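You operate a simulated robot arm through the tools that you are given. There is no shell and no other tool. Be economical: measure what you need, move in short steps, check, and stop when the job is done.

You run a simulated two-armed robot. Do the job below in one go: nothing can be reset, and whatever is moved stays where it is left.

JOB
Wipe up the spill on the table with the dishcloth and put it back.

It is judged by the outcome, as a careful person would: the job done as asked, and still so three seconds after it is handed in. It fails if anything else is knocked over, pushed out of place, dropped, spilled or broken.

ROBOT AND FRAMES
Two 7-joint arms with two-finger parallel grippers on one trunk, on a base that drives. Base frame: it is fixed to the floor where the robot stands at the start and does not move with it; the origin is under the middle of the robot, x ahead of it, y to its left, z up. Readings come in m, rad, newtons and seconds.
The left shoulder is at the start at [0.05, 0.161, 1.098], the right one opposite. With the tool pointing down near the work surface each hand reaches from about 0.1 to 0.66 m from the robot's upright axis, wherever it stands, measured 20 degrees to its own side. Payload 3.43 kg a hand.
The tool frame of a hand sits at the grasp point between the pads (the TCP): z along the fingers, y along the line on which they close. The tips reach 0.03 m beyond it. Largest opening 0.094 m; finger width 0.028, thickness 0.01; the body of the gripper, 0.05 by 0.096 m, starts 0.055 m behind the TCP.
Orientation is that of the tool frame in the base frame, as a unit quaternion [w, x, y, z]. With the fingers straight down and closing along the base's y, the tool's x points along the base's -x, its y along +y and its z along -z.

CONTROLS
- The arms move only by the tool play_rows. It takes "left_increments", "right_increments" or both (then of equal length, played together; a hand with none holds still); each is a list of rows, each a list of 3 entries, a list of its own where there are three numbers: the turn, a rotation vector about the tool's x, y, z in rad, then the shift along the tool's x, y, z in m, then the closure, from 0 (fully open) to 1 (shut). In form: [[[rx, ry, rz], [dx, dy, dz], fingers], ...]. A call has 1 to 20 rows; each row shifts and turns the commanded pose from where the row before left it, along the tool's axes as they then stand. A row lasts 0.2 s, in which the tool goes at most 0.05 m and 0.15 rad; a call with a longer step from one row to the next is refused whole, and so is a gripper value outside its range. A pose out of reach is approached as far as the arm can. The call stops where the force on the tool passes 40 N (or 10 N more than at its start, if that is more) or the arm is blocked; 0.2 s more then pass. The fingers move at their own pace (about 0.045 m/s each) and stop on an object; they squeeze with about 30 N. The grip force told is the motor's: it shows also when the fingers shut on nothing. Time passes only in rows, and 0.2 s behind the last, so rows that do not move let the fingers close. It gives the time, the measured TCP pose, the force on the tool (base axes), the opening and the grip force at its end, in the units of the frame above (readings bear some noise), with the torque about the TCP (base axes, N m) and any sound that the robot's microphone picked up.
- Cameras (640 x 400 px; columns grow to the right, rows downward): "scene" is now at [0.1228, -0.0365, 1.2229]; the picture's right is [-0.41, -0.91, 0.00], its down [-0.50, 0.23, -0.83] and it looks along [0.76, -0.34, -0.55] (base axes); focal length 257 px, centre (320, 200). "left" rides on the left gripper at [0.076, -0.014, -0.103] in its tool frame; the picture's right is [0.18, 0.98, 0.00], its down [-0.75, 0.14, -0.64] and it looks along [-0.63, 0.12, 0.77] (tool axes); focal length 243 px, centre (320, 200). "right" rides on the right gripper at [0.076, 0.014, -0.102] in its tool frame; the picture's right is [-0.18, 0.98, 0.00], its down [-0.75, -0.14, -0.64] and it looks along [-0.63, -0.12, 0.77] (tool axes); focal length 243 px, centre (320, 200). There is no depth. A picture from a camera that has moved, and an enlarged one, comes with that camera's place and axes in the base frame and with its lens.
- capture(camera): a new picture of that camera. It takes no simulated time.
- lift_body(by): slides the trunk up (or, below 0, down) by that many m; the arms and the scene camera ride with it, the base frame stays. It gives what a move gives, with no picture.
- steer(legs): drives the robot by 1 to 6 legs, each [ahead, left, turn to the left] in m, m and rad, along the robot's own axes; the way and the turn of a leg run together, so that a leg with both is an arc; at most 1.5 m and 3.142 rad a leg. The arms and the cameras ride along, it lands a little off, and it stops where it bumps. It gives what a move gives.
- aim_head(pan, tilt): turns the head with the scene camera to pan (to the left, within 1.396 rad either way) and tilt (down, from -0.506 to 1.204), counted from straight ahead of the robot. It gives what a move gives.
- enlarge(camera, box): a new picture of the part [left, top, right, bottom] of that camera's present view, enlarged. It takes no simulated time.
- finish_job(): hands the job in; it is judged then, once.

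Go step by step. Nothing tells you exact positions but the pictures and the camera data: compare them with the known pose of the tool, close in by small moves and look again before you grip or let go. The budget is 120 turns and 108 pictures, counting those below and the enlarged ones. Unless the task says otherwise, let go and move clear before handing in, and close with one line.

The tools are called after ">>>" as name(argument=value, ...) on one line, values as JSON. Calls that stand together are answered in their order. play_rows: Moves the arms, as the interface text tells. Its arguments: {"type":"object","properties":{"left_increments":{"type":"array","items":{"type":"array"}},"right_increments":{"type":"array","items":{"type":"array"}}},"required":[]} The other tools are called the same way: lift_body (by) slides the trunk up or down; steer (legs) drives the base; aim_head (pan, tilt) turns the head that bears the scene camera; capture (camera) takes a picture; enlarge (camera, box) takes an enlarged picture of a part of a camera's view; finish_job () hands the job in.

At the start:

```text
clock: 0.0
left_tcp_pos: [0.5071, 0.0583, 1.0217]
left_tool_rot: [0.0, 0.0, 1.0, 0.001]
left_contact_force: [-0.6, -0.1, -0.4]
left_wrist_torque: [-0.05, 0.01, 0.03]
left_opening: 0.0937
left_gripper_force: 0.1
right_tcp_pos: [0.4069, -0.4078, 1.0187]
right_tool_rot: [0.0, 0.0, 1.0, 0.0]
right_contact_force: [-0.4, -0.3, 0.5]
right_wrist_torque: [0.02, 0.03, -0.01]
right_opening: 0.0942
right_gripper_force: 0.1
trunk travel left (down, up): [-0.125, 0.142]
robot x, y, heading: [-0.001, -0.0006, 0.004]
head pan, tilt: [-0.426, 0.585]
```

scene: 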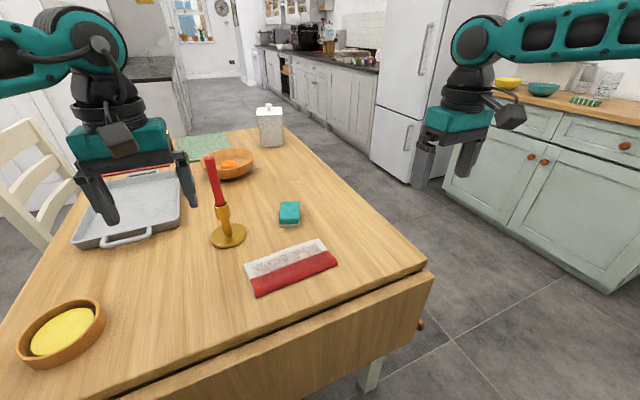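
right: 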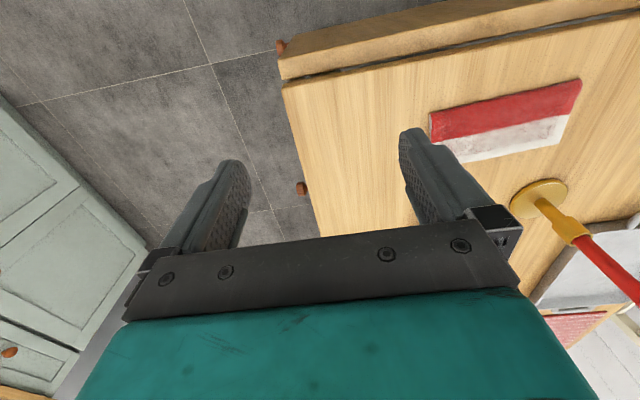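
left: 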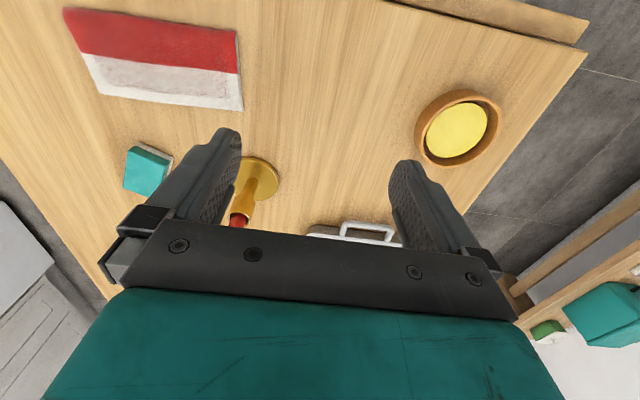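

I see a table with a red-and-white folded cloth, a sponge, a candlestick, bowls and a tray; the spill isn't obvious yet. I'll look closer at the table.

>>> enlarge(camera="scene", box=[200, 180, 440, 330])

>>> enlarge(camera="scene", box=[60, 90, 300, 240])

>>> enlarge(camera="left", box=[50, 0, 610, 300])

```text
2.67 times, centred on (320, 255) of scene
camera zoom: at [0.1228, -0.0365, 1.2229], right [-0.41, -0.91, 0.0], down [-0.5, 0.23, -0.83], along [0.76, -0.34, -0.55], focal length 686 px, centre (320, 53)
```

zoom: 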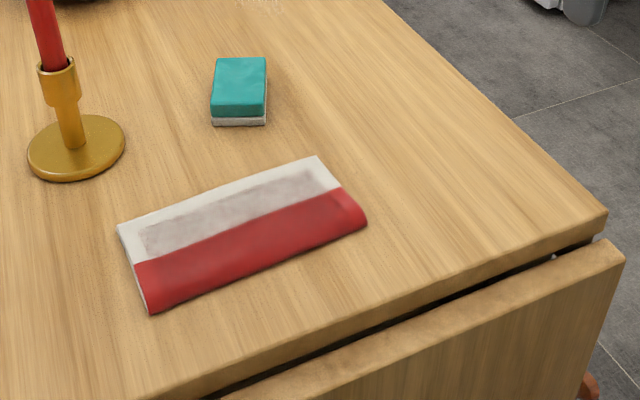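

```text
2.67 times, centred on (180, 165) of scene
camera zoom: at [0.1228, -0.0365, 1.2229], right [-0.41, -0.91, 0.0], down [-0.5, 0.23, -0.83], along [0.76, -0.34, -0.55], focal length 686 px, centre (693, 293)
```

zoom: 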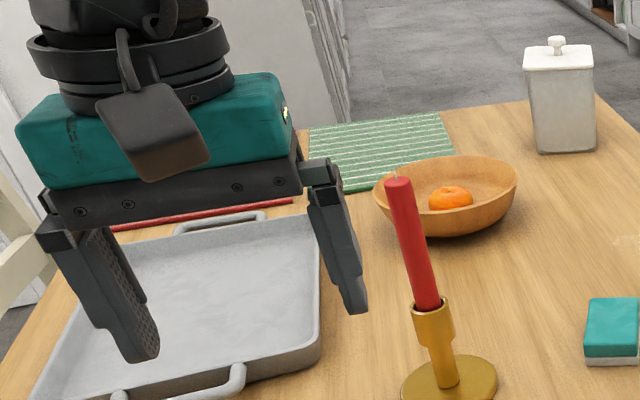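

```text
1.14 times, centred on (330, 150) of left
camera zoom: at [0.4299, 0.0433, 1.1236], right [-0.18, 0.98, 0.0], down [0.75, 0.14, 0.64], along [0.63, 0.12, -0.77], focal length 277 px, centre (309, 257)
```

zoom: 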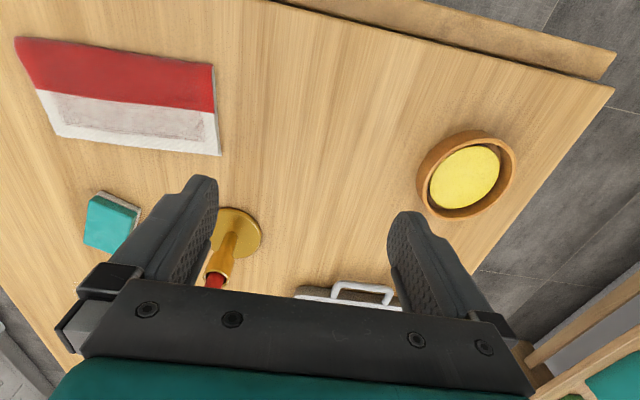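

No clear spill yet; a faint speckle shows beyond the sponge. I'll zoom in there and on the rest of the table.

>>> enlarge(camera="scene", box=[240, 140, 352, 210])

>>> enlarge(camera="scene", box=[60, 220, 300, 370])

>>> aim_head(pan=-0.05, tilt=0.75)

>>> capture(camera="scene")

```text
5.71 times, centred on (296, 175) of scene
camera zoom: at [0.1228, -0.0365, 1.2229], right [-0.41, -0.91, 0.0], down [-0.5, 0.23, -0.83], along [0.76, -0.34, -0.55], focal length 1471 px, centre (457, 343)
```

zoom: 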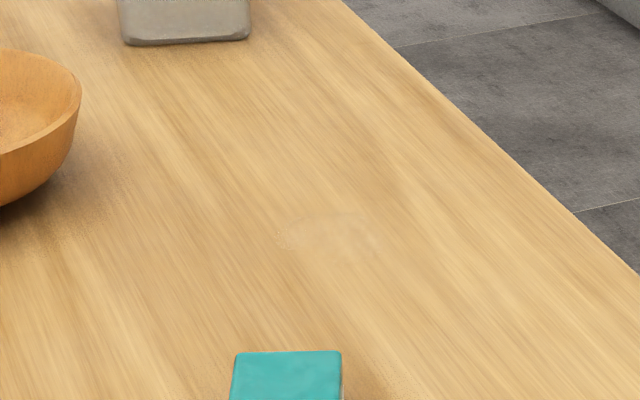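

```text
2.67 times, centred on (180, 295) of scene
camera zoom: at [0.1228, -0.0365, 1.2229], right [-0.41, -0.91, 0.0], down [-0.5, 0.23, -0.83], along [0.76, -0.34, -0.55], focal length 686 px, centre (693, -53)
```

zoom: 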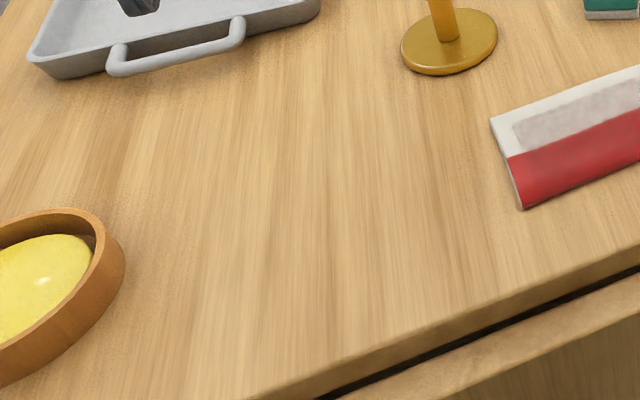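

```text
clock: 0.8
left_tcp_pos: [0.5056, 0.0586, 1.0219]
left_tool_rot: [0.0, 0.001, 1.0, -0.001]
left_contact_force: [-0.1, 0.2, -0.3]
left_wrist_torque: [0.0, 0.01, 0.01]
left_opening: 0.0938
left_gripper_force: 0.0
right_tcp_pos: [0.4073, -0.4083, 1.0193]
right_tool_rot: [-0.001, 0.0, 1.0, -0.001]
right_contact_force: [0.2, -0.3, -0.5]
right_wrist_torque: [0.01, 0.0, 0.03]
right_opening: 0.0941
right_gripper_force: 0.1
trunk travel left (down, up): [-0.125, 0.142]
robot x, y, heading: [-0.0014, -0.001, -0.003]
head pan, tilt: [-0.051, 0.75]
```

```text
99 pictures are left
camera scene: at [0.1247, -0.0041, 1.2086], right [-0.05, -1.0, 0.0], down [-0.68, 0.04, -0.73], along [0.73, -0.04, -0.68], focal length 257 px, centre (320, 200)
```

scene: 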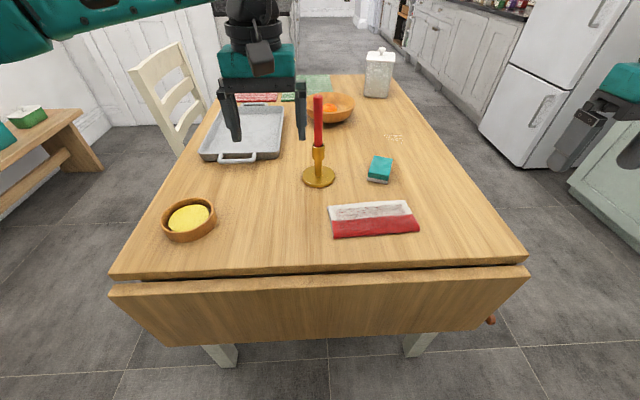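

There's a faint speckled patch beyond the sponge. I'll inspect it, plus the cloth-like items behind the tray and on the red/white item.

>>> enlarge(camera="scene", box=[345, 110, 441, 170])

>>> enlarge(camera="scene", box=[190, 60, 350, 160])

>>> enlarge(camera="scene", box=[300, 150, 460, 250])

>>> enlarge(camera="scene", box=[0, 60, 160, 160])

```text
6.67 times, centred on (393, 140) of scene
camera zoom: at [0.1247, -0.0041, 1.2086], right [-0.05, -1.0, 0.0], down [-0.68, 0.04, -0.73], along [0.73, -0.04, -0.68], focal length 1716 px, centre (-167, 600)
```

zoom: 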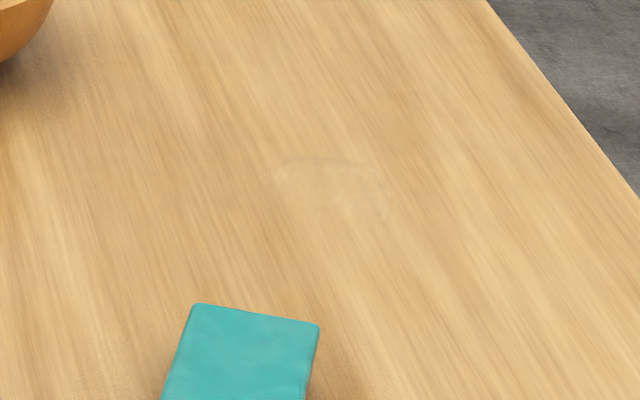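

```text
4.00 times, centred on (270, 110) of scene
camera zoom: at [0.1247, -0.0041, 1.2086], right [-0.05, -1.0, 0.0], down [-0.68, 0.04, -0.73], along [0.73, -0.04, -0.68], focal length 1030 px, centre (520, 560)
```

zoom: 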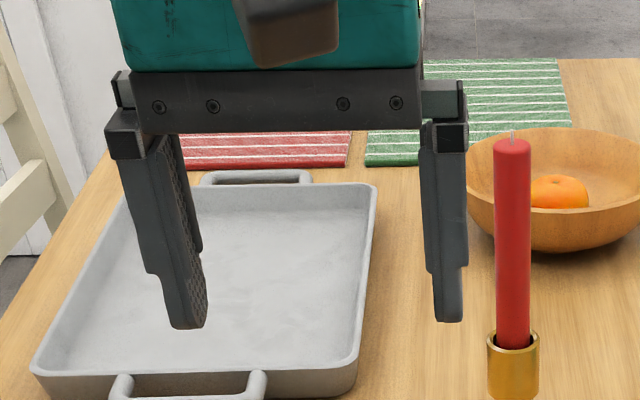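

```text
4.00 times, centred on (380, 200) of scene
camera zoom: at [0.1247, -0.0041, 1.2086], right [-0.05, -1.0, 0.0], down [-0.68, 0.04, -0.73], along [0.73, -0.04, -0.68], focal length 1030 px, centre (80, 200)
```

zoom: 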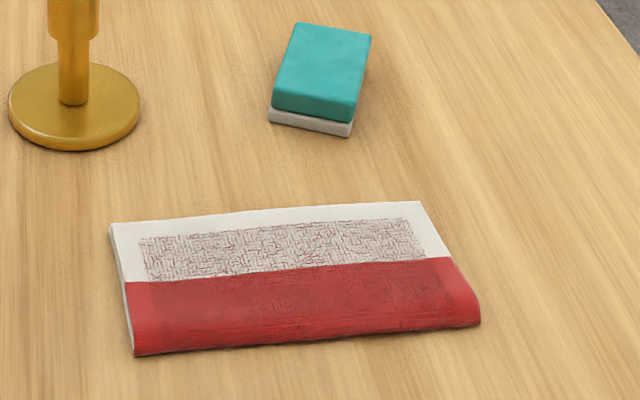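

```text
4.00 times, centred on (80, 110) of scene
camera zoom: at [0.1247, -0.0041, 1.2086], right [-0.05, -1.0, 0.0], down [-0.68, 0.04, -0.73], along [0.73, -0.04, -0.68], focal length 1030 px, centre (1280, 560)
```

zoom: 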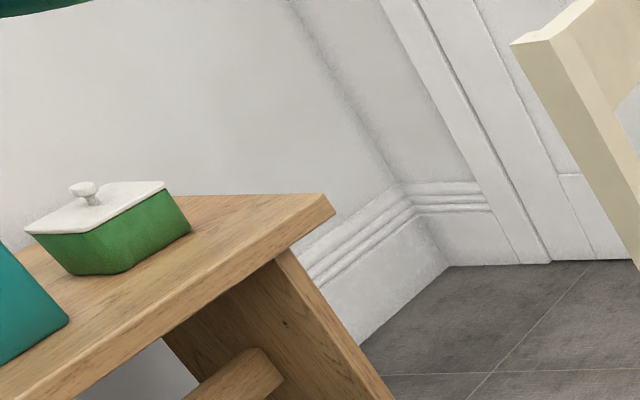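

The spill is a faint clear puddle near (0.91, -0.30) and the dishcloth is the folded red/white one near (0.535, -0.15), on a table at about z 0.76. I'll move the left hand out of the way and bring the right one over the cloth for a close look.

>>> play_rows(left_increments=[[[0, 0, 0], [0.02, 0.027, 0], 0], [[0, 0, 0], [0.02, 0.027, 0], 0], [[0, 0, 0], [0.02, 0.027, 0], 0], [[0, 0, 0], [0.02, 0.027, 0], 0], [[0, 0, 0], [0.02, 0.027, 0], 0], [[0, 0, 0], [0.02, 0.027, 0], 0]], right_increments=[[[0, 0, 0], [0, 0.04, 0.01], 0], [[0, 0, 0], [0, 0.04, 0.01], 0], [[0, 0, 0], [0, 0.04, 0.01], 0], [[0, 0, 0], [0, 0.04, 0.01], 0], [[0, 0, 0], [0, 0.04, 0.01], 0], [[0, 0, 0], [0, 0.04, 0.01], 0]])

>>> capture(camera="right")

>>> capture(camera="scene")

```text
clock: 2.2
left_tcp_pos: [0.3875, 0.2215, 1.0214]
left_tool_rot: [0.0, 0.0, 1.0, 0.0]
left_contact_force: [-0.5, -0.8, -0.1]
left_wrist_torque: [0.0, 0.0, -0.01]
left_opening: 0.0941
left_gripper_force: 0.1
right_tcp_pos: [0.4089, -0.163, 0.9555]
right_tool_rot: [0.0, 0.001, 1.0, 0.0]
right_contact_force: [-0.3, -0.2, 0.1]
right_wrist_torque: [-0.02, -0.02, 0.01]
right_opening: 0.0941
right_gripper_force: 0.0
trunk travel left (down, up): [-0.125, 0.142]
robot x, y, heading: [0.0017, 0.0014, 0.002]
head pan, tilt: [-0.051, 0.75]
```

```text
94 pictures are left
camera right: at [0.3332, -0.1507, 1.0576], right [0.18, 0.98, 0.0], down [0.75, -0.14, 0.64], along [0.63, -0.12, -0.77], focal length 243 px, centre (320, 200)
```

right: 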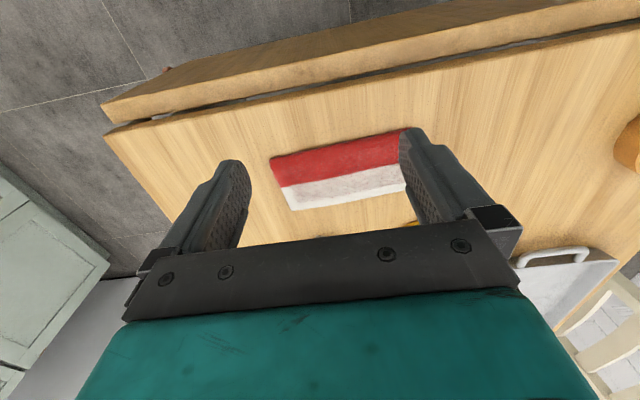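

```text
93 pictures are left
camera scene: at [0.1249, -0.0038, 1.2086], right [-0.05, -1.0, 0.0], down [-0.68, 0.03, -0.73], along [0.73, -0.04, -0.68], focal length 257 px, centre (320, 200)
```

scene: 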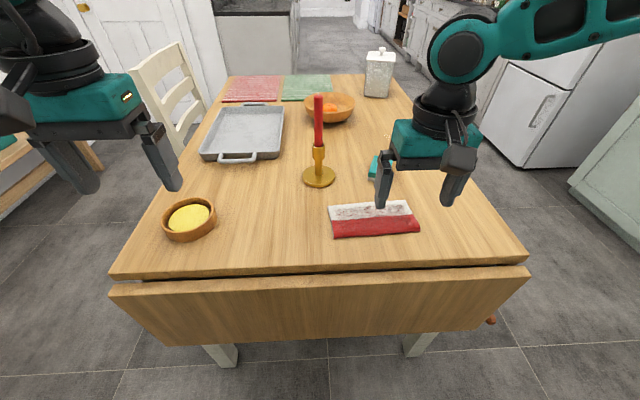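

The cloth is about 0.2 × 0.09 m, long side along y. The spill is out of reach from here, so I'll drive round to the table's right side and face it; there the gripper closes naturally across the cloth's short side.

>>> steer(legs=[[0, -0.82, 0], [0.6, 0, 0], [0, 0, 1.571]])

>>> aim_head(pan=0, tilt=0.85)

>>> capture(camera="scene")

>>> capture(camera="right")

```text
clock: 16.7
left_tcp_pos: [0.3779, -0.4345, 1.0208]
left_tool_rot: [0.0, 0.712, -0.703, 0.0]
left_contact_force: [0.1, 0.5, 0.0]
left_wrist_torque: [-0.01, 0.04, 0.01]
left_opening: 0.094
left_gripper_force: 0.0
right_tcp_pos: [0.7618, -0.408, 0.9556]
right_tool_rot: [0.0, 0.712, -0.702, 0.0]
right_contact_force: [0.1, -0.8, 0.5]
right_wrist_torque: [0.01, 0.01, 0.0]
right_opening: 0.0939
right_gripper_force: 0.0
trunk travel left (down, up): [-0.125, 0.142]
robot x, y, heading: [0.6031, -0.8215, 1.587]
head pan, tilt: [-0.051, 0.75]
```

```text
clock: 17.4
left_tcp_pos: [0.3774, -0.4354, 1.0206]
left_tool_rot: [0.0, 0.711, -0.703, 0.0]
left_contact_force: [-0.6, -0.5, 0.5]
left_wrist_torque: [-0.04, -0.04, -0.02]
left_opening: 0.094
left_gripper_force: 0.0
right_tcp_pos: [0.7622, -0.4093, 0.9556]
right_tool_rot: [0.0, 0.711, -0.703, 0.0]
right_contact_force: [0.1, 0.1, -0.6]
right_wrist_torque: [-0.02, 0.01, -0.02]
right_opening: 0.0939
right_gripper_force: 0.1
trunk travel left (down, up): [-0.125, 0.142]
robot x, y, heading: [0.6007, -0.8195, 1.587]
head pan, tilt: [0.0, 0.85]
```

```text
92 pictures are left
camera scene: at [0.6036, -0.7015, 1.2006], right [1.0, 0.01, 0.0], down [0.01, -0.75, -0.66], along [-0.01, 0.66, -0.75], focal length 257 px, centre (320, 200)
```

scene: 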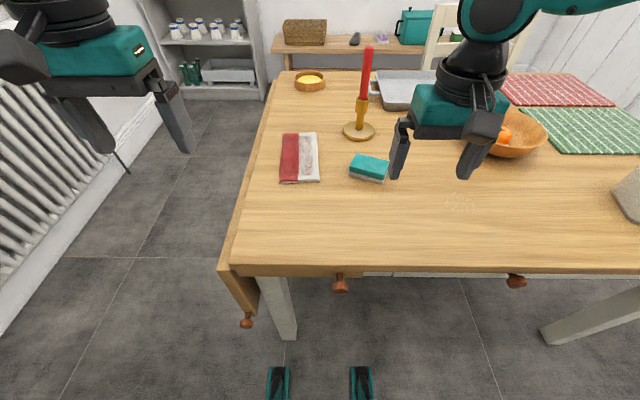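

```text
91 pictures are left
camera right: at [0.7496, -0.4869, 1.0578], right [-0.99, 0.17, 0.0], down [0.13, 0.76, 0.64], along [0.11, 0.63, -0.77], focal length 243 px, centre (320, 200)
```

right: 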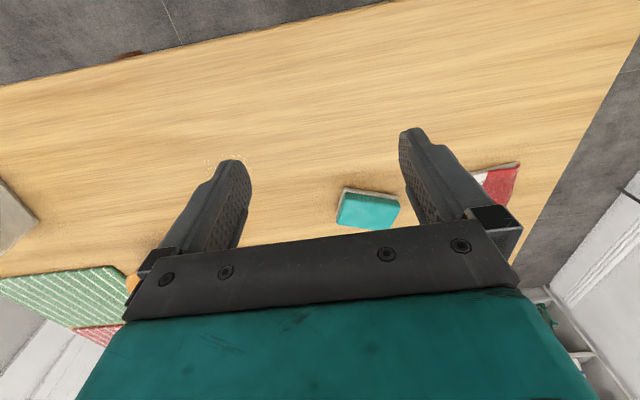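

Good vantage. I'll zoom onto the cloth and the spill for accurate measurements.

>>> enlarge(camera="scene", box=[260, 120, 372, 190])

>>> enlarge(camera="scene", box=[410, 170, 522, 240])

```text
5.71 times, centred on (316, 155) of scene
camera zoom: at [0.6036, -0.7015, 1.2006], right [1.0, 0.01, 0.0], down [0.01, -0.75, -0.66], along [-0.01, 0.66, -0.75], focal length 1471 px, centre (343, 457)
```

zoom: 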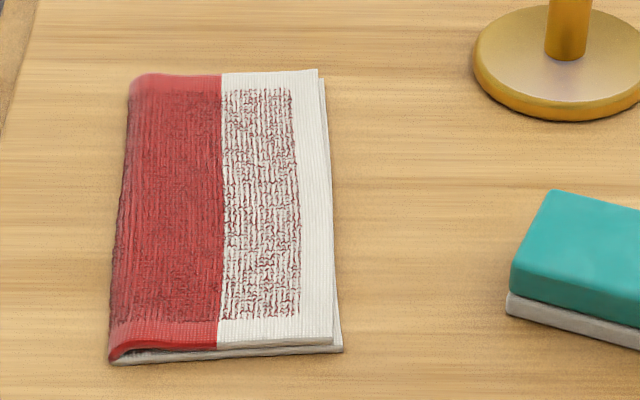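

```text
5.71 times, centred on (466, 205) of scene
camera zoom: at [0.6036, -0.7015, 1.2006], right [1.0, 0.01, 0.0], down [0.01, -0.75, -0.66], along [-0.01, 0.66, -0.75], focal length 1471 px, centre (-514, 171)
```

zoom: 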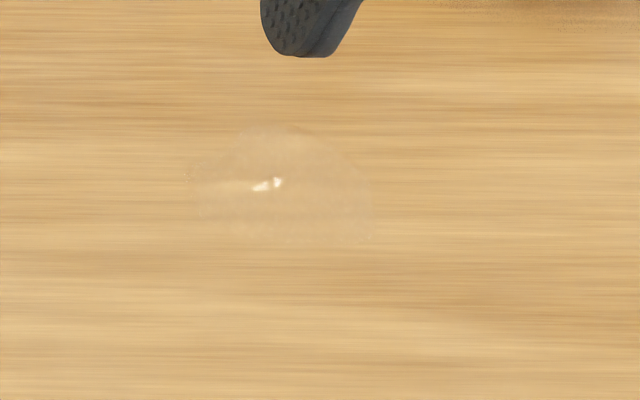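

The table top is about z 0.755; the cloth spans x 0.49–0.597, y −0.257 to −0.055 (too wide, ~0.097, to grip across), the spill is a ~7 cm puddle at (0.917, −0.314). I'll plan to press on the cloth with both fingertips and slide it round the sponge, and first creep a little closer for reach.

>>> steer(legs=[[0.07, 0, 0]])

>>> capture(camera="scene")

```text
clock: 18.4
left_tcp_pos: [0.3749, -0.3634, 1.0209]
left_tool_rot: [0.0, 0.713, -0.701, 0.0]
left_contact_force: [0.6, 0.1, -1.0]
left_wrist_torque: [0.0, 0.02, -0.03]
left_opening: 0.0941
left_gripper_force: 0.0
right_tcp_pos: [0.7604, -0.3369, 0.9555]
right_tool_rot: [0.0, 0.712, -0.702, 0.0]
right_contact_force: [1.0, 0.8, -0.1]
right_wrist_torque: [-0.02, 0.01, 0.02]
right_opening: 0.0941
right_gripper_force: 0.1
trunk travel left (down, up): [-0.125, 0.142]
robot x, y, heading: [0.6006, -0.7496, 1.585]
head pan, tilt: [0.0, 0.85]
```

```text
88 pictures are left
camera scene: at [0.6024, -0.63, 1.2005], right [1.0, 0.01, 0.0], down [0.01, -0.75, -0.66], along [-0.01, 0.66, -0.75], focal length 257 px, centre (320, 200)
```

scene: 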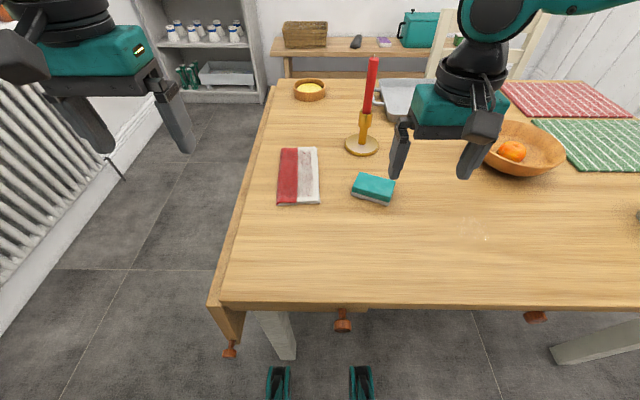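

Now moving the right hand above the cloth (x first, then forward and down), fingers half closed.

>>> play_rows(right_increments=[[[0, 0, 0], [0, 0.044, 0], 0.4], [[0, 0, 0], [0, 0.044, 0], 0.4], [[0, 0, 0], [0, 0.044, 0], 0.4], [[0, 0, 0], [0, 0.044, 0], 0.4], [[0, 0, 0], [0, 0.044, 0], 0.4], [[0, 0, 0], [-0.033, 0, 0.02], 0.4], [[0, 0, 0], [-0.033, 0, 0.02], 0.4], [[0, 0, 0], [-0.033, 0, 0.02], 0.4], [[0, 0, 0], [-0.033, 0, 0.02], 0.4], [[0, 0, 0], [-0.033, 0, 0.02], 0.4]])

>>> capture(camera="scene")

>>> capture(camera="right")

```text
clock: 20.6
left_tcp_pos: [0.3748, -0.3648, 1.021]
left_tool_rot: [0.0, 0.712, -0.702, 0.0]
left_contact_force: [0.7, 0.2, -0.4]
left_wrist_torque: [0.02, 0.01, -0.01]
left_opening: 0.0937
left_gripper_force: 0.1
right_tcp_pos: [0.7704, -0.2636, 0.9011]
right_tool_rot: [0.0, 0.713, -0.701, -0.001]
right_contact_force: [0.0, -1.2, 0.6]
right_wrist_torque: [-0.01, -0.04, 0.02]
right_opening: 0.0565
right_gripper_force: 0.1
right hand out of reach, approached as far as the arm can: row 2, 3, 4, 5, 6, 7, 8, 9, 10
trunk travel left (down, up): [-0.125, 0.142]
robot x, y, heading: [0.6012, -0.7514, 1.585]
head pan, tilt: [0.0, 0.85]
```

```text
87 pictures are left
camera scene: at [0.6025, -0.6306, 1.2006], right [1.0, 0.01, 0.0], down [0.01, -0.75, -0.66], along [-0.01, 0.66, -0.75], focal length 257 px, centre (320, 200)
```

scene: 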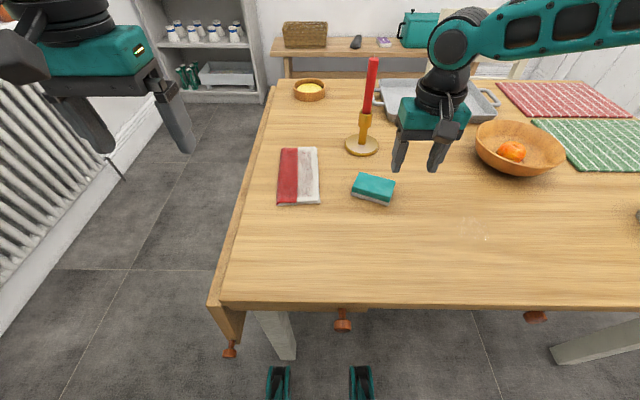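

```text
86 pictures are left
camera right: at [0.7579, -0.3413, 1.003], right [-0.99, 0.17, 0.0], down [0.13, 0.75, 0.64], along [0.11, 0.63, -0.77], focal length 243 px, centre (320, 200)
```

right: 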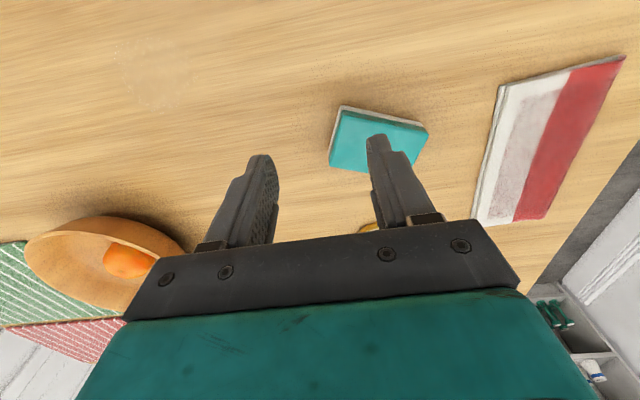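

The right arm can't cross toward the robot's middle, so I'll reposition: robot around (0.83, −0.70) turned to face diagonally, so that both cloth and spill lie on the right arm's side.

>>> steer(legs=[[0, -0.23, 0], [0, 0, 0.785]])

>>> aim_head(pan=-0.3, tilt=0.85)

>>> capture(camera="scene")

```text
clock: 25.3
left_tcp_pos: [0.4043, -0.6352, 1.0212]
left_tool_rot: [-0.001, 0.928, -0.374, 0.0]
left_contact_force: [-0.7, 0.0, 0.6]
left_wrist_torque: [-0.04, 0.02, -0.02]
left_opening: 0.0942
left_gripper_force: 0.0
right_tcp_pos: [0.6103, -0.284, 0.901]
right_tool_rot: [0.001, 0.927, -0.374, -0.002]
right_contact_force: [-0.6, -0.2, 0.0]
right_wrist_torque: [-0.03, -0.03, 0.01]
right_opening: 0.0564
right_gripper_force: 0.0
trunk travel left (down, up): [-0.125, 0.142]
robot x, y, heading: [0.8341, -0.7456, 2.371]
head pan, tilt: [0.0, 0.85]
```

```text
clock: 26.1
left_tcp_pos: [0.4052, -0.6357, 1.022]
left_tool_rot: [0.001, 0.927, -0.374, 0.0]
left_contact_force: [-0.8, 0.3, -0.1]
left_wrist_torque: [0.02, -0.02, -0.01]
left_opening: 0.0939
left_gripper_force: 0.1
right_tcp_pos: [0.61, -0.285, 0.9007]
right_tool_rot: [0.001, 0.927, -0.374, -0.002]
right_contact_force: [0.6, 0.7, 0.1]
right_wrist_torque: [-0.01, 0.02, -0.02]
right_opening: 0.0565
right_gripper_force: 0.2
trunk travel left (down, up): [-0.125, 0.142]
robot x, y, heading: [0.8382, -0.7486, 2.373]
head pan, tilt: [-0.3, 0.85]
```

```text
85 pictures are left
camera scene: at [0.7718, -0.6494, 1.2006], right [0.88, 0.48, 0.0], down [0.36, -0.66, -0.66], along [-0.32, 0.58, -0.75], focal length 257 px, centre (320, 200)
```

scene: 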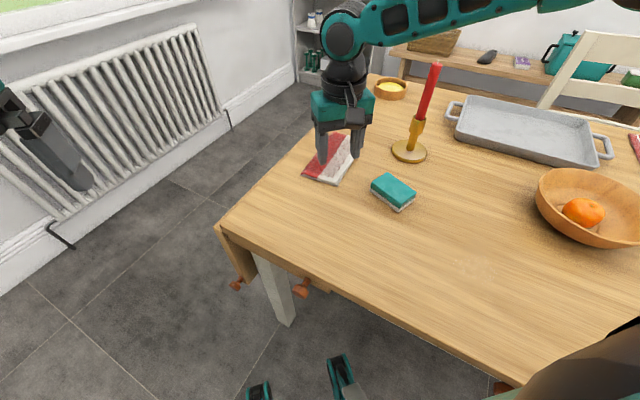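

Both are now on the right arm's side. I'll nudge ahead a little and turn the gripper so it closes along base x.

>>> steer(legs=[[0.05, 0, 0]])

>>> play_rows(right_increments=[[[0, 0, 0.134], [0, 0, 0], 0.4], [[0, 0, 0.134], [0, 0, 0], 0.4], [[0, 0, 0.134], [0, 0, 0], 0.4], [[0, 0, 0.134], [0, 0, 0], 0.4], [[0, 0, 0.134], [0, 0, 0], 0.4], [[0, 0, 0.134], [0, 0, 0], 0.4]])

```text
clock: 27.0
left_tcp_pos: [0.3688, -0.6022, 1.0217]
left_tool_rot: [0.0, 0.927, -0.375, 0.0]
left_contact_force: [0.2, 0.5, 0.8]
left_wrist_torque: [0.0, 0.0, -0.03]
left_opening: 0.0941
left_gripper_force: 0.1
right_tcp_pos: [0.5753, -0.2517, 0.9005]
right_tool_rot: [0.0, 0.927, -0.374, -0.002]
right_contact_force: [0.6, 0.6, 0.3]
right_wrist_torque: [-0.02, -0.02, -0.05]
right_opening: 0.0563
right_gripper_force: 0.1
trunk travel left (down, up): [-0.125, 0.142]
robot x, y, heading: [0.8018, -0.7166, 2.374]
head pan, tilt: [-0.3, 0.85]
```

```text
clock: 28.4
left_tcp_pos: [0.3693, -0.6019, 1.0205]
left_tool_rot: [0.0, 0.927, -0.375, -0.001]
left_contact_force: [0.3, -0.3, 0.1]
left_wrist_torque: [0.04, 0.01, 0.0]
left_opening: 0.0942
left_gripper_force: 0.0
right_tcp_pos: [0.5766, -0.2515, 0.9012]
right_tool_rot: [0.0, -0.706, 0.708, 0.002]
right_contact_force: [-0.1, 0.1, 0.0]
right_wrist_torque: [0.03, 0.0, 0.03]
right_opening: 0.0564
right_gripper_force: 0.1
trunk travel left (down, up): [-0.125, 0.142]
robot x, y, heading: [0.8031, -0.7134, 2.371]
head pan, tilt: [-0.3, 0.85]
```

Aligned. Now move to just above the cloth's middle.

>>> play_rows(right_increments=[[[0, 0, 0], [-0.029, 0.012, 0.02], 0.4], [[0, 0, 0], [-0.029, 0.012, 0.02], 0.4], [[0, 0, 0], [-0.029, 0.011, 0.025], 0.4], [[0, 0, 0], [0, 0, 0], 0.4]])

>>> capture(camera="scene")

>>> capture(camera="right")

```text
clock: 29.4
left_tcp_pos: [0.3694, -0.602, 1.0211]
left_tool_rot: [0.001, 0.927, -0.374, 0.0]
left_contact_force: [0.5, -0.7, -0.1]
left_wrist_torque: [0.0, -0.03, 0.02]
left_opening: 0.0936
left_gripper_force: 0.0
right_tcp_pos: [0.598, -0.1717, 0.8654]
right_tool_rot: [-0.002, -0.706, 0.708, 0.001]
right_contact_force: [-0.6, -0.1, -0.3]
right_wrist_torque: [0.01, 0.01, 0.01]
right_opening: 0.0564
right_gripper_force: 0.0
right hand out of reach, approached as far as the arm can: row 1, 2, 3
trunk travel left (down, up): [-0.125, 0.142]
robot x, y, heading: [0.801, -0.71, 2.376]
head pan, tilt: [-0.3, 0.85]
```

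```text
84 pictures are left
camera scene: at [0.7375, -0.6162, 1.2006], right [0.88, 0.48, 0.0], down [0.36, -0.66, -0.66], along [-0.32, 0.58, -0.75], focal length 257 px, centre (320, 200)
```

scene: 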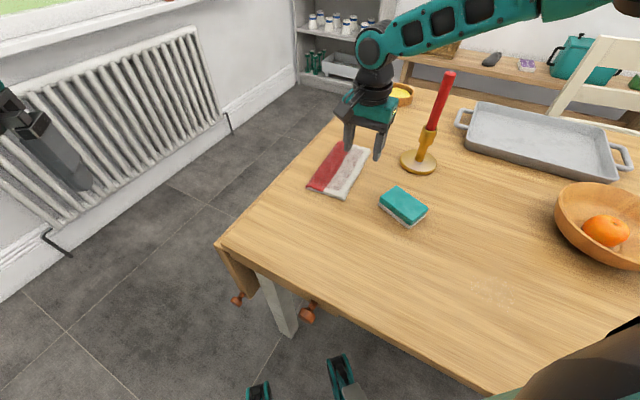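

```text
83 pictures are left
camera right: at [0.5845, -0.2498, 0.9678], right [-0.98, 0.19, 0.01], down [0.15, 0.75, 0.64], along [0.11, 0.63, -0.77], focal length 243 px, centre (320, 200)
```

right: 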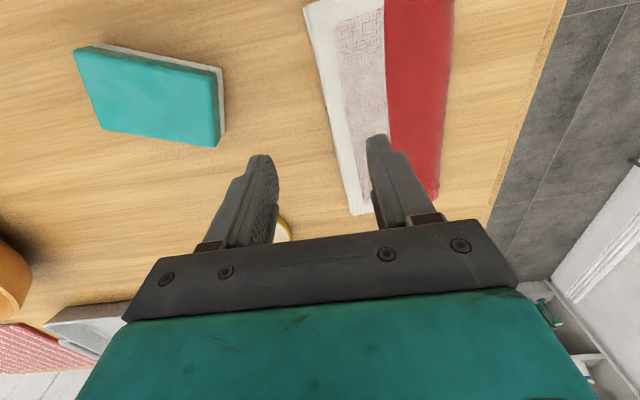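

The wrist turn seems to limit the reach; I'll turn it back to its default heading and try again toward the cloth's middle.

>>> play_rows(right_increments=[[[0, 0, -0.134], [0, 0, 0], 0.4], [[0, 0, -0.134], [0, 0, 0], 0.4], [[0, 0, -0.134], [0, 0, 0], 0.4], [[0, 0, -0.134], [0, 0, 0], 0.4], [[0, 0, -0.134], [0, 0, 0], 0.4], [[0, 0, -0.134], [0, 0, 0], 0.4], [[0, 0, 0], [0, 0, 0], 0.4]])

```text
clock: 31.0
left_tcp_pos: [0.3707, -0.6018, 1.0213]
left_tool_rot: [0.0, 0.927, -0.374, 0.0]
left_contact_force: [0.6, 0.8, 0.6]
left_wrist_torque: [0.01, 0.02, 0.0]
left_opening: 0.0938
left_gripper_force: 0.0
right_tcp_pos: [0.5996, -0.1719, 0.8626]
right_tool_rot: [0.001, 0.928, -0.373, -0.001]
right_contact_force: [0.3, -0.1, -0.4]
right_wrist_torque: [0.0, -0.01, 0.0]
right_opening: 0.0567
right_gripper_force: 0.0
trunk travel left (down, up): [-0.125, 0.142]
robot x, y, heading: [0.8046, -0.7139, 2.38]
head pan, tilt: [-0.3, 0.85]
```

>>> play_rows(right_increments=[[[0, 0, 0], [-0.02, 0.019, 0.01], 0.4], [[0, 0, 0], [-0.02, 0.019, 0.01], 0.4], [[0, 0, 0], [0, 0, 0], 0.4]])

>>> capture(camera="scene")

```text
clock: 31.8
left_tcp_pos: [0.3698, -0.6023, 1.0218]
left_tool_rot: [0.0, 0.927, -0.375, -0.001]
left_contact_force: [0.3, -0.1, 0.4]
left_wrist_torque: [-0.02, -0.02, 0.01]
left_opening: 0.0942
left_gripper_force: 0.0
right_tcp_pos: [0.5968, -0.1756, 0.8646]
right_tool_rot: [0.0, 0.927, -0.374, 0.0]
right_contact_force: [0.3, 0.3, -0.5]
right_wrist_torque: [0.0, -0.01, -0.03]
right_opening: 0.0565
right_gripper_force: 0.1
right hand out of reach, approached as far as the arm can: row 1, 2
trunk travel left (down, up): [-0.125, 0.142]
robot x, y, heading: [0.8013, -0.7133, 2.371]
head pan, tilt: [-0.3, 0.85]
```

```text
82 pictures are left
camera scene: at [0.7375, -0.6162, 1.2006], right [0.88, 0.48, 0.0], down [0.36, -0.66, -0.66], along [-0.32, 0.58, -0.75], focal length 257 px, centre (320, 200)
```

scene: 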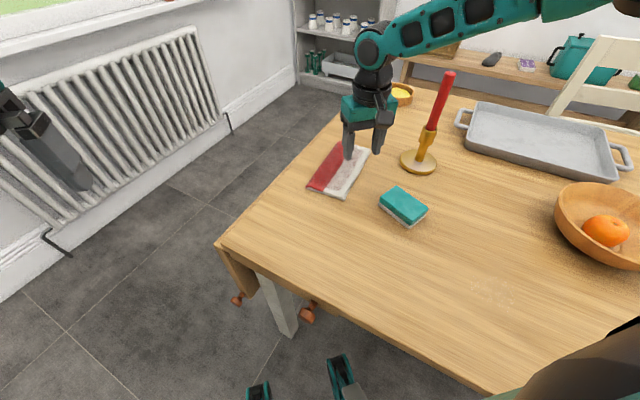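

Reach seems to grow as the hand goes lower relative to the shoulder, so raising the trunk should help.

>>> lift_body(by=0.13)

>>> play_rows(right_increments=[[[0, 0, 0], [0, 0, 0.04], 0.4], [[0, 0, 0], [0, 0, 0.04], 0.4], [[0, 0, 0], [0, 0, 0.04], 0.4], [[0, 0, 0], [-0.02, 0.019, 0.02], 0.4], [[0, 0, 0], [-0.02, 0.019, 0.02], 0.4], [[0, 0, 0], [0, 0, 0], 0.4]])

```text
clock: 33.4
left_tcp_pos: [0.3706, -0.6029, 1.1523]
left_tool_rot: [0.0, 0.927, -0.375, 0.0]
left_contact_force: [0.3, -0.6, 0.0]
left_wrist_torque: [-0.04, -0.01, 0.0]
left_opening: 0.0942
left_gripper_force: 0.0
right_tcp_pos: [0.5978, -0.1757, 0.9941]
right_tool_rot: [0.001, 0.927, -0.375, -0.001]
right_contact_force: [0.1, 0.4, -0.3]
right_wrist_torque: [0.0, 0.0, -0.02]
right_opening: 0.0565
right_gripper_force: 0.0
trunk travel left (down, up): [-0.255, 0.012]
robot x, y, heading: [0.805, -0.7104, 2.377]
head pan, tilt: [-0.3, 0.85]
```

```text
clock: 34.8
left_tcp_pos: [0.3703, -0.6026, 1.1517]
left_tool_rot: [0.0, 0.927, -0.375, 0.0]
left_contact_force: [-0.2, 0.0, -0.2]
left_wrist_torque: [-0.03, -0.01, 0.0]
left_opening: 0.094
left_gripper_force: 0.1
right_tcp_pos: [0.6496, -0.1912, 0.9184]
right_tool_rot: [0.001, 0.927, -0.375, -0.002]
right_contact_force: [0.5, 0.3, -0.6]
right_wrist_torque: [0.0, -0.01, 0.01]
right_opening: 0.0565
right_gripper_force: 0.0
right hand out of reach, approached as far as the arm can: row 1, 2, 3, 4, 5
trunk travel left (down, up): [-0.255, 0.012]
robot x, y, heading: [0.8035, -0.7131, 2.372]
head pan, tilt: [-0.3, 0.85]
```

Lower hand relative to the trunk actually shortens the reach, so I'll do the opposite: raise the hand, then lower the trunk.

>>> play_rows(right_increments=[[[0, 0, 0], [0.01, 0, -0.04], 0.4], [[0, 0, 0], [0, 0, -0.04], 0.4], [[0, 0, 0], [0, 0, -0.04], 0.4], [[0, 0, 0], [0, 0, -0.04], 0.4], [[0, 0, 0], [0, 0, -0.04], 0.4], [[0, 0, 0], [0, 0, -0.04], 0.4], [[0, 0, 0], [0, 0, 0], 0.4]])

```text
clock: 36.4
left_tcp_pos: [0.3706, -0.6018, 1.1518]
left_tool_rot: [0.001, 0.927, -0.375, 0.0]
left_contact_force: [0.9, -0.5, 0.2]
left_wrist_torque: [-0.02, 0.02, 0.0]
left_opening: 0.0939
left_gripper_force: 0.1
right_tcp_pos: [0.6555, -0.1984, 1.162]
right_tool_rot: [0.001, 0.927, -0.375, -0.002]
right_contact_force: [-0.5, 0.2, -0.1]
right_wrist_torque: [0.04, 0.01, 0.03]
right_opening: 0.0566
right_gripper_force: 0.1
trunk travel left (down, up): [-0.255, 0.012]
robot x, y, heading: [0.8035, -0.7177, 2.374]
head pan, tilt: [-0.3, 0.85]
```

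>>> lift_body(by=-0.25)

>>> play_rows(right_increments=[[[0, 0, 0], [-0.036, 0.029, 0], 0.4], [[0, 0, 0], [-0.036, 0.029, 0], 0.4], [[0, 0, 0], [-0.036, 0.029, 0], 0.4], [[0, 0, 0], [0, 0, 0], 0.4]])

>>> capture(camera="scene")

```text
clock: 39.0
left_tcp_pos: [0.37, -0.6036, 0.9018]
left_tool_rot: [0.0, 0.927, -0.374, 0.0]
left_contact_force: [-0.5, -0.5, -0.1]
left_wrist_torque: [0.01, 0.01, 0.0]
left_opening: 0.0942
left_gripper_force: 0.0
right_tcp_pos: [0.6544, -0.1975, 0.9129]
right_tool_rot: [0.0, 0.927, -0.374, -0.001]
right_contact_force: [-0.1, -0.4, -0.7]
right_wrist_torque: [0.0, -0.01, 0.02]
right_opening: 0.0562
right_gripper_force: 0.1
trunk travel left (down, up): [-0.005, 0.262]
robot x, y, heading: [0.8009, -0.7162, 2.375]
head pan, tilt: [-0.3, 0.85]
```

```text
clock: 40.0
left_tcp_pos: [0.3698, -0.6037, 0.9007]
left_tool_rot: [0.0, 0.927, -0.374, 0.0]
left_contact_force: [0.3, -0.7, 0.1]
left_wrist_torque: [0.0, -0.04, -0.01]
left_opening: 0.0939
left_gripper_force: 0.0
right_tcp_pos: [0.5613, -0.1901, 0.9131]
right_tool_rot: [0.001, 0.927, -0.374, -0.003]
right_contact_force: [-0.5, -0.9, -0.1]
right_wrist_torque: [0.04, -0.03, -0.01]
right_opening: 0.0562
right_gripper_force: 0.1
right hand out of reach, approached as far as the arm can: row 3
trunk travel left (down, up): [-0.005, 0.262]
robot x, y, heading: [0.8009, -0.7147, 2.375]
head pan, tilt: [-0.3, 0.85]
```

```text
81 pictures are left
camera scene: at [0.7376, -0.6164, 1.0806], right [0.88, 0.48, 0.0], down [0.36, -0.66, -0.66], along [-0.32, 0.58, -0.75], focal length 257 px, centre (320, 200)
```

scene: 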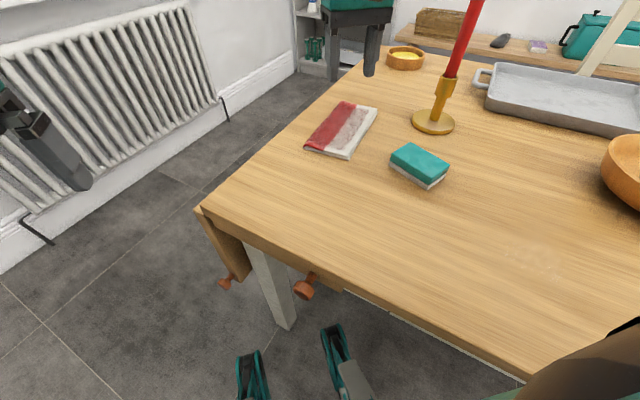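

With the trunk low the reach is better. A small further nudge ahead will bring the cloth's middle comfortably within reach.

>>> steer(legs=[[0.045, 0, 0]])

>>> aim_head(pan=-0.3, tilt=0.7)

>>> capture(camera="scene")

>>> capture(camera="right")

```text
clock: 40.9
left_tcp_pos: [0.3366, -0.5702, 0.9012]
left_tool_rot: [0.0, 0.927, -0.374, -0.001]
left_contact_force: [-0.2, -0.4, -0.4]
left_wrist_torque: [-0.04, 0.0, -0.02]
left_opening: 0.0942
left_gripper_force: 0.1
right_tcp_pos: [0.5288, -0.1584, 0.9114]
right_tool_rot: [0.001, 0.927, -0.375, -0.002]
right_contact_force: [-0.8, 0.0, -0.4]
right_wrist_torque: [0.01, 0.0, -0.01]
right_opening: 0.0566
right_gripper_force: 0.0
trunk travel left (down, up): [-0.005, 0.262]
robot x, y, heading: [0.7664, -0.682, 2.372]
head pan, tilt: [-0.3, 0.85]
```

```text
clock: 41.6
left_tcp_pos: [0.337, -0.5725, 0.9019]
left_tool_rot: [0.001, 0.927, -0.375, 0.0]
left_contact_force: [-0.5, -1.0, -0.4]
left_wrist_torque: [0.0, 0.01, -0.03]
left_opening: 0.094
left_gripper_force: 0.0
right_tcp_pos: [0.5281, -0.1584, 0.9128]
right_tool_rot: [0.001, 0.927, -0.375, -0.002]
right_contact_force: [-0.1, 0.4, 0.5]
right_wrist_torque: [0.01, 0.0, -0.01]
right_opening: 0.0564
right_gripper_force: 0.0
trunk travel left (down, up): [-0.005, 0.262]
robot x, y, heading: [0.7702, -0.683, 2.379]
head pan, tilt: [-0.3, 0.7]
```

```text
80 pictures are left
camera scene: at [0.7017, -0.579, 1.0928], right [0.88, 0.48, 0.0], down [0.31, -0.56, -0.76], along [-0.37, 0.67, -0.64], focal length 257 px, centre (320, 200)
```

scene: 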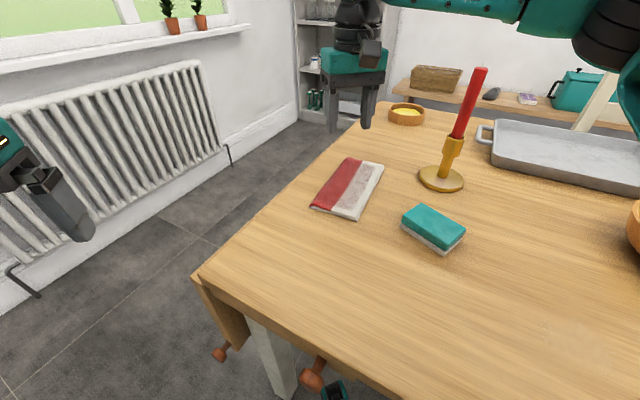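

```text
79 pictures are left
camera right: at [0.5743, -0.2231, 1.0149], right [-0.81, -0.58, 0.0], down [-0.44, 0.62, 0.64], along [-0.38, 0.52, -0.76], focal length 243 px, centre (320, 200)
```

right: 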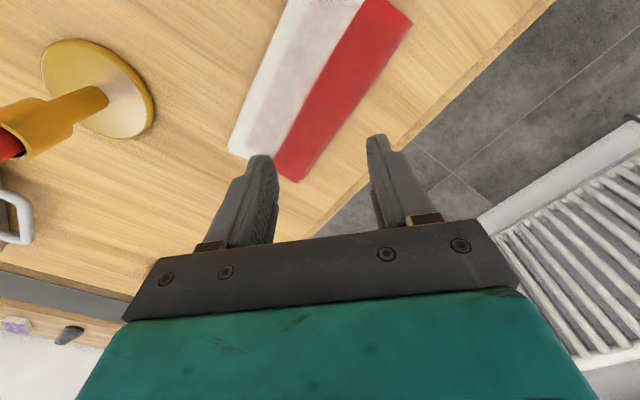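

The hand is over the cloth's middle. Now descend toward it.

>>> play_rows(right_increments=[[[0, 0, 0], [0.0155, 0, 0.025], 0.4], [[0, 0, 0], [0, 0, 0.025], 0.4], [[0, 0, 0], [0, 0, 0.025], 0.4], [[0, 0, 0], [0, 0, 0.02], 0.4], [[0, 0, 0], [0, 0, 0], 0.4]])

>>> capture(camera="scene")

```text
clock: 42.8
left_tcp_pos: [0.3373, -0.5708, 0.9027]
left_tool_rot: [0.0, 0.927, -0.376, 0.0]
left_contact_force: [0.4, 0.4, 0.4]
left_wrist_torque: [0.01, -0.03, 0.0]
left_opening: 0.0939
left_gripper_force: 0.0
right_tcp_pos: [0.537, -0.1689, 0.8171]
right_tool_rot: [0.001, 0.927, -0.375, -0.003]
right_contact_force: [0.0, -0.2, -0.2]
right_wrist_torque: [0.0, -0.01, -0.01]
right_opening: 0.0562
right_gripper_force: 0.0
trunk travel left (down, up): [-0.005, 0.262]
robot x, y, heading: [0.7696, -0.679, 2.373]
head pan, tilt: [-0.3, 0.7]
```

```text
78 pictures are left
camera scene: at [0.7017, -0.5789, 1.0929], right [0.88, 0.48, 0.0], down [0.31, -0.56, -0.76], along [-0.37, 0.67, -0.64], focal length 257 px, centre (320, 200)
```

scene: 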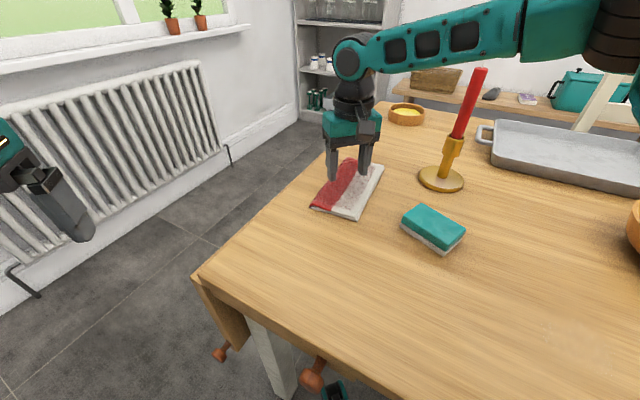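

>>> play_rows(right_increments=[[[0, 0, 0], [0.003, -0.003, 0.005], 0.4], [[0, 0, 0], [0, 0, 0.005], 0.4], [[0, 0, 0], [0, 0, 0.005], 0.4], [[0, 0, 0], [0, 0, 0.004], 0.4], [[0, 0, 0], [0, 0, 0], 0.4]])

```text
clock: 44.0
left_tcp_pos: [0.3377, -0.5711, 0.9023]
left_tool_rot: [0.0, 0.927, -0.375, 0.0]
left_contact_force: [0.0, -0.1, -0.3]
left_wrist_torque: [0.01, 0.0, -0.03]
left_opening: 0.0941
left_gripper_force: 0.1
right_tcp_pos: [0.5423, -0.1698, 0.7972]
right_tool_rot: [0.001, 0.927, -0.375, -0.002]
right_contact_force: [-0.2, -0.2, 0.1]
right_wrist_torque: [-0.01, 0.01, 0.01]
right_opening: 0.0566
right_gripper_force: 0.0
trunk travel left (down, up): [-0.005, 0.262]
robot x, y, heading: [0.7705, -0.6822, 2.375]
head pan, tilt: [-0.3, 0.7]
```

>>> play_rows(right_increments=[[[0, 0, 0], [0, 0, 0.003], 0.4], [[0, 0, 0], [0, 0, 0.003], 0.4], [[0, 0, 0], [0, 0, 0.003], 0.4]])

>>> enlarge(camera="scene", box=[300, 120, 412, 190])

```text
clock: 44.8
left_tcp_pos: [0.3365, -0.5705, 0.902]
left_tool_rot: [0.0, 0.927, -0.375, 0.0]
left_contact_force: [-0.2, 0.5, -0.4]
left_wrist_torque: [0.01, 0.0, -0.01]
left_opening: 0.094
left_gripper_force: 0.0
right_tcp_pos: [0.5425, -0.1697, 0.7895]
right_tool_rot: [0.001, 0.927, -0.375, -0.002]
right_contact_force: [-0.9, -0.6, 0.4]
right_wrist_torque: [0.02, 0.02, 0.04]
right_opening: 0.0563
right_gripper_force: 0.1
trunk travel left (down, up): [-0.005, 0.262]
robot x, y, heading: [0.7694, -0.6817, 2.374]
head pan, tilt: [-0.3, 0.7]
```

```text
5.71 times, centred on (356, 155) of scene
camera zoom: at [0.7018, -0.579, 1.0929], right [0.88, 0.48, 0.0], down [0.31, -0.56, -0.77], along [-0.37, 0.67, -0.64], focal length 1471 px, centre (114, 457)
```

zoom: 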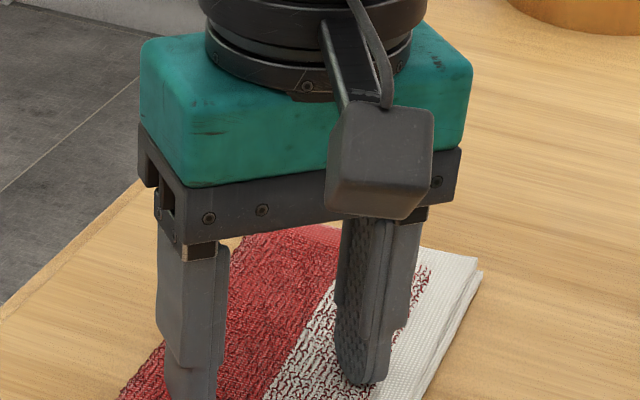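

>>> play_rows(right_increments=[[[0, 0, 0], [0, 0, 0.003], 0.4], [[0, 0, 0], [0, 0, 0.003], 0.4]])

>>> enlarge(camera="scene", box=[300, 150, 412, 220])

```text
clock: 45.4
left_tcp_pos: [0.3381, -0.5716, 0.9021]
left_tool_rot: [0.0, 0.927, -0.374, -0.001]
left_contact_force: [0.5, 0.4, 0.1]
left_wrist_torque: [0.01, 0.01, 0.0]
left_opening: 0.094
left_gripper_force: 0.1
right_tcp_pos: [0.542, -0.1694, 0.7856]
right_tool_rot: [0.0, 0.927, -0.375, -0.004]
right_contact_force: [-0.6, 1.1, 11.2]
right_wrist_torque: [0.06, -0.05, -0.04]
right_opening: 0.056
right_gripper_force: 0.0
trunk travel left (down, up): [-0.005, 0.262]
robot x, y, heading: [0.7701, -0.6747, 2.37]
head pan, tilt: [-0.3, 0.7]
```

```text
5.71 times, centred on (356, 185) of scene
camera zoom: at [0.702, -0.5795, 1.0932], right [0.88, 0.48, 0.0], down [0.31, -0.56, -0.77], along [-0.37, 0.67, -0.64], focal length 1471 px, centre (114, 286)
```

zoom: 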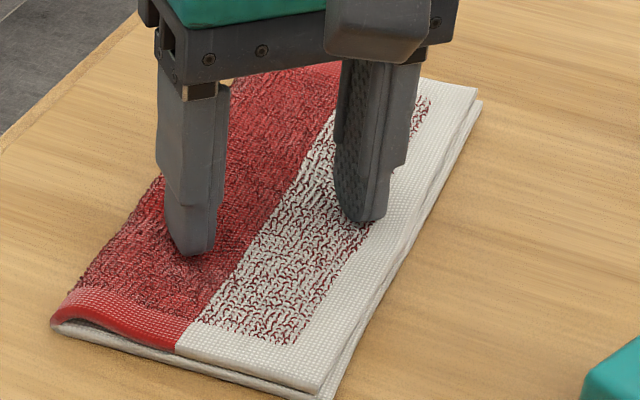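

Contact: about 11 N, cloth top near z 0.757. A 3 cm test drag toward −y.

>>> play_rows(right_increments=[[[0, 0, 0], [0.007, 0.0072, 0], 0.4], [[0, 0, 0], [0.007, 0.0072, 0], 0.4], [[0, 0, 0], [0.007, 0.0072, 0], 0.4]])

>>> capture(camera="scene")

>>> enlarge(camera="scene", box=[300, 150, 412, 220])

```text
clock: 46.2
left_tcp_pos: [0.3367, -0.5716, 0.9026]
left_tool_rot: [0.0, 0.927, -0.375, 0.0]
left_contact_force: [-0.2, -0.4, -0.9]
left_wrist_torque: [0.0, 0.0, 0.03]
left_opening: 0.0939
left_gripper_force: 0.2
right_tcp_pos: [0.5424, -0.199, 0.7849]
right_tool_rot: [-0.001, 0.927, -0.375, -0.003]
right_contact_force: [-0.2, 5.1, 17.5]
right_wrist_torque: [0.22, -0.06, 0.04]
right_opening: 0.0563
right_gripper_force: 0.0
trunk travel left (down, up): [-0.005, 0.262]
robot x, y, heading: [0.7712, -0.6793, 2.378]
head pan, tilt: [-0.3, 0.7]
```

```text
75 pictures are left
camera scene: at [0.7022, -0.5797, 1.0931], right [0.88, 0.48, 0.0], down [0.31, -0.56, -0.77], along [-0.37, 0.67, -0.64], focal length 257 px, centre (320, 200)
```

scene: 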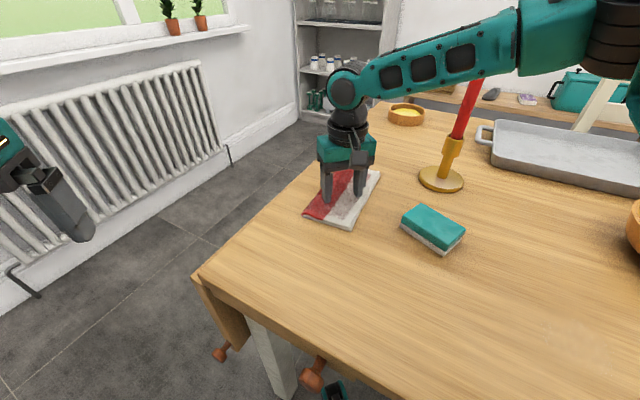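

```text
5.71 times, centred on (356, 185) of scene
camera zoom: at [0.7022, -0.5797, 1.0931], right [0.88, 0.48, 0.0], down [0.31, -0.56, -0.77], along [-0.37, 0.67, -0.64], focal length 1471 px, centre (114, 286)
```

zoom: 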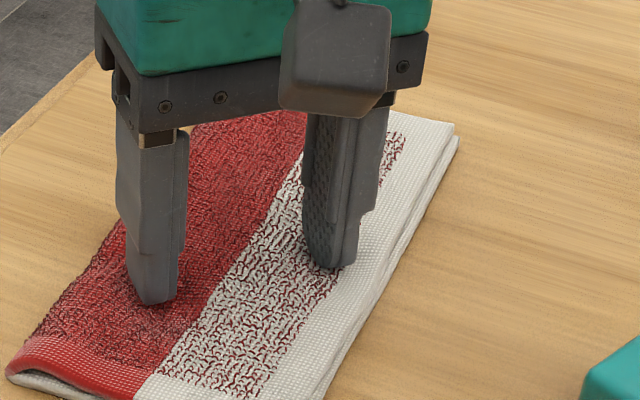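

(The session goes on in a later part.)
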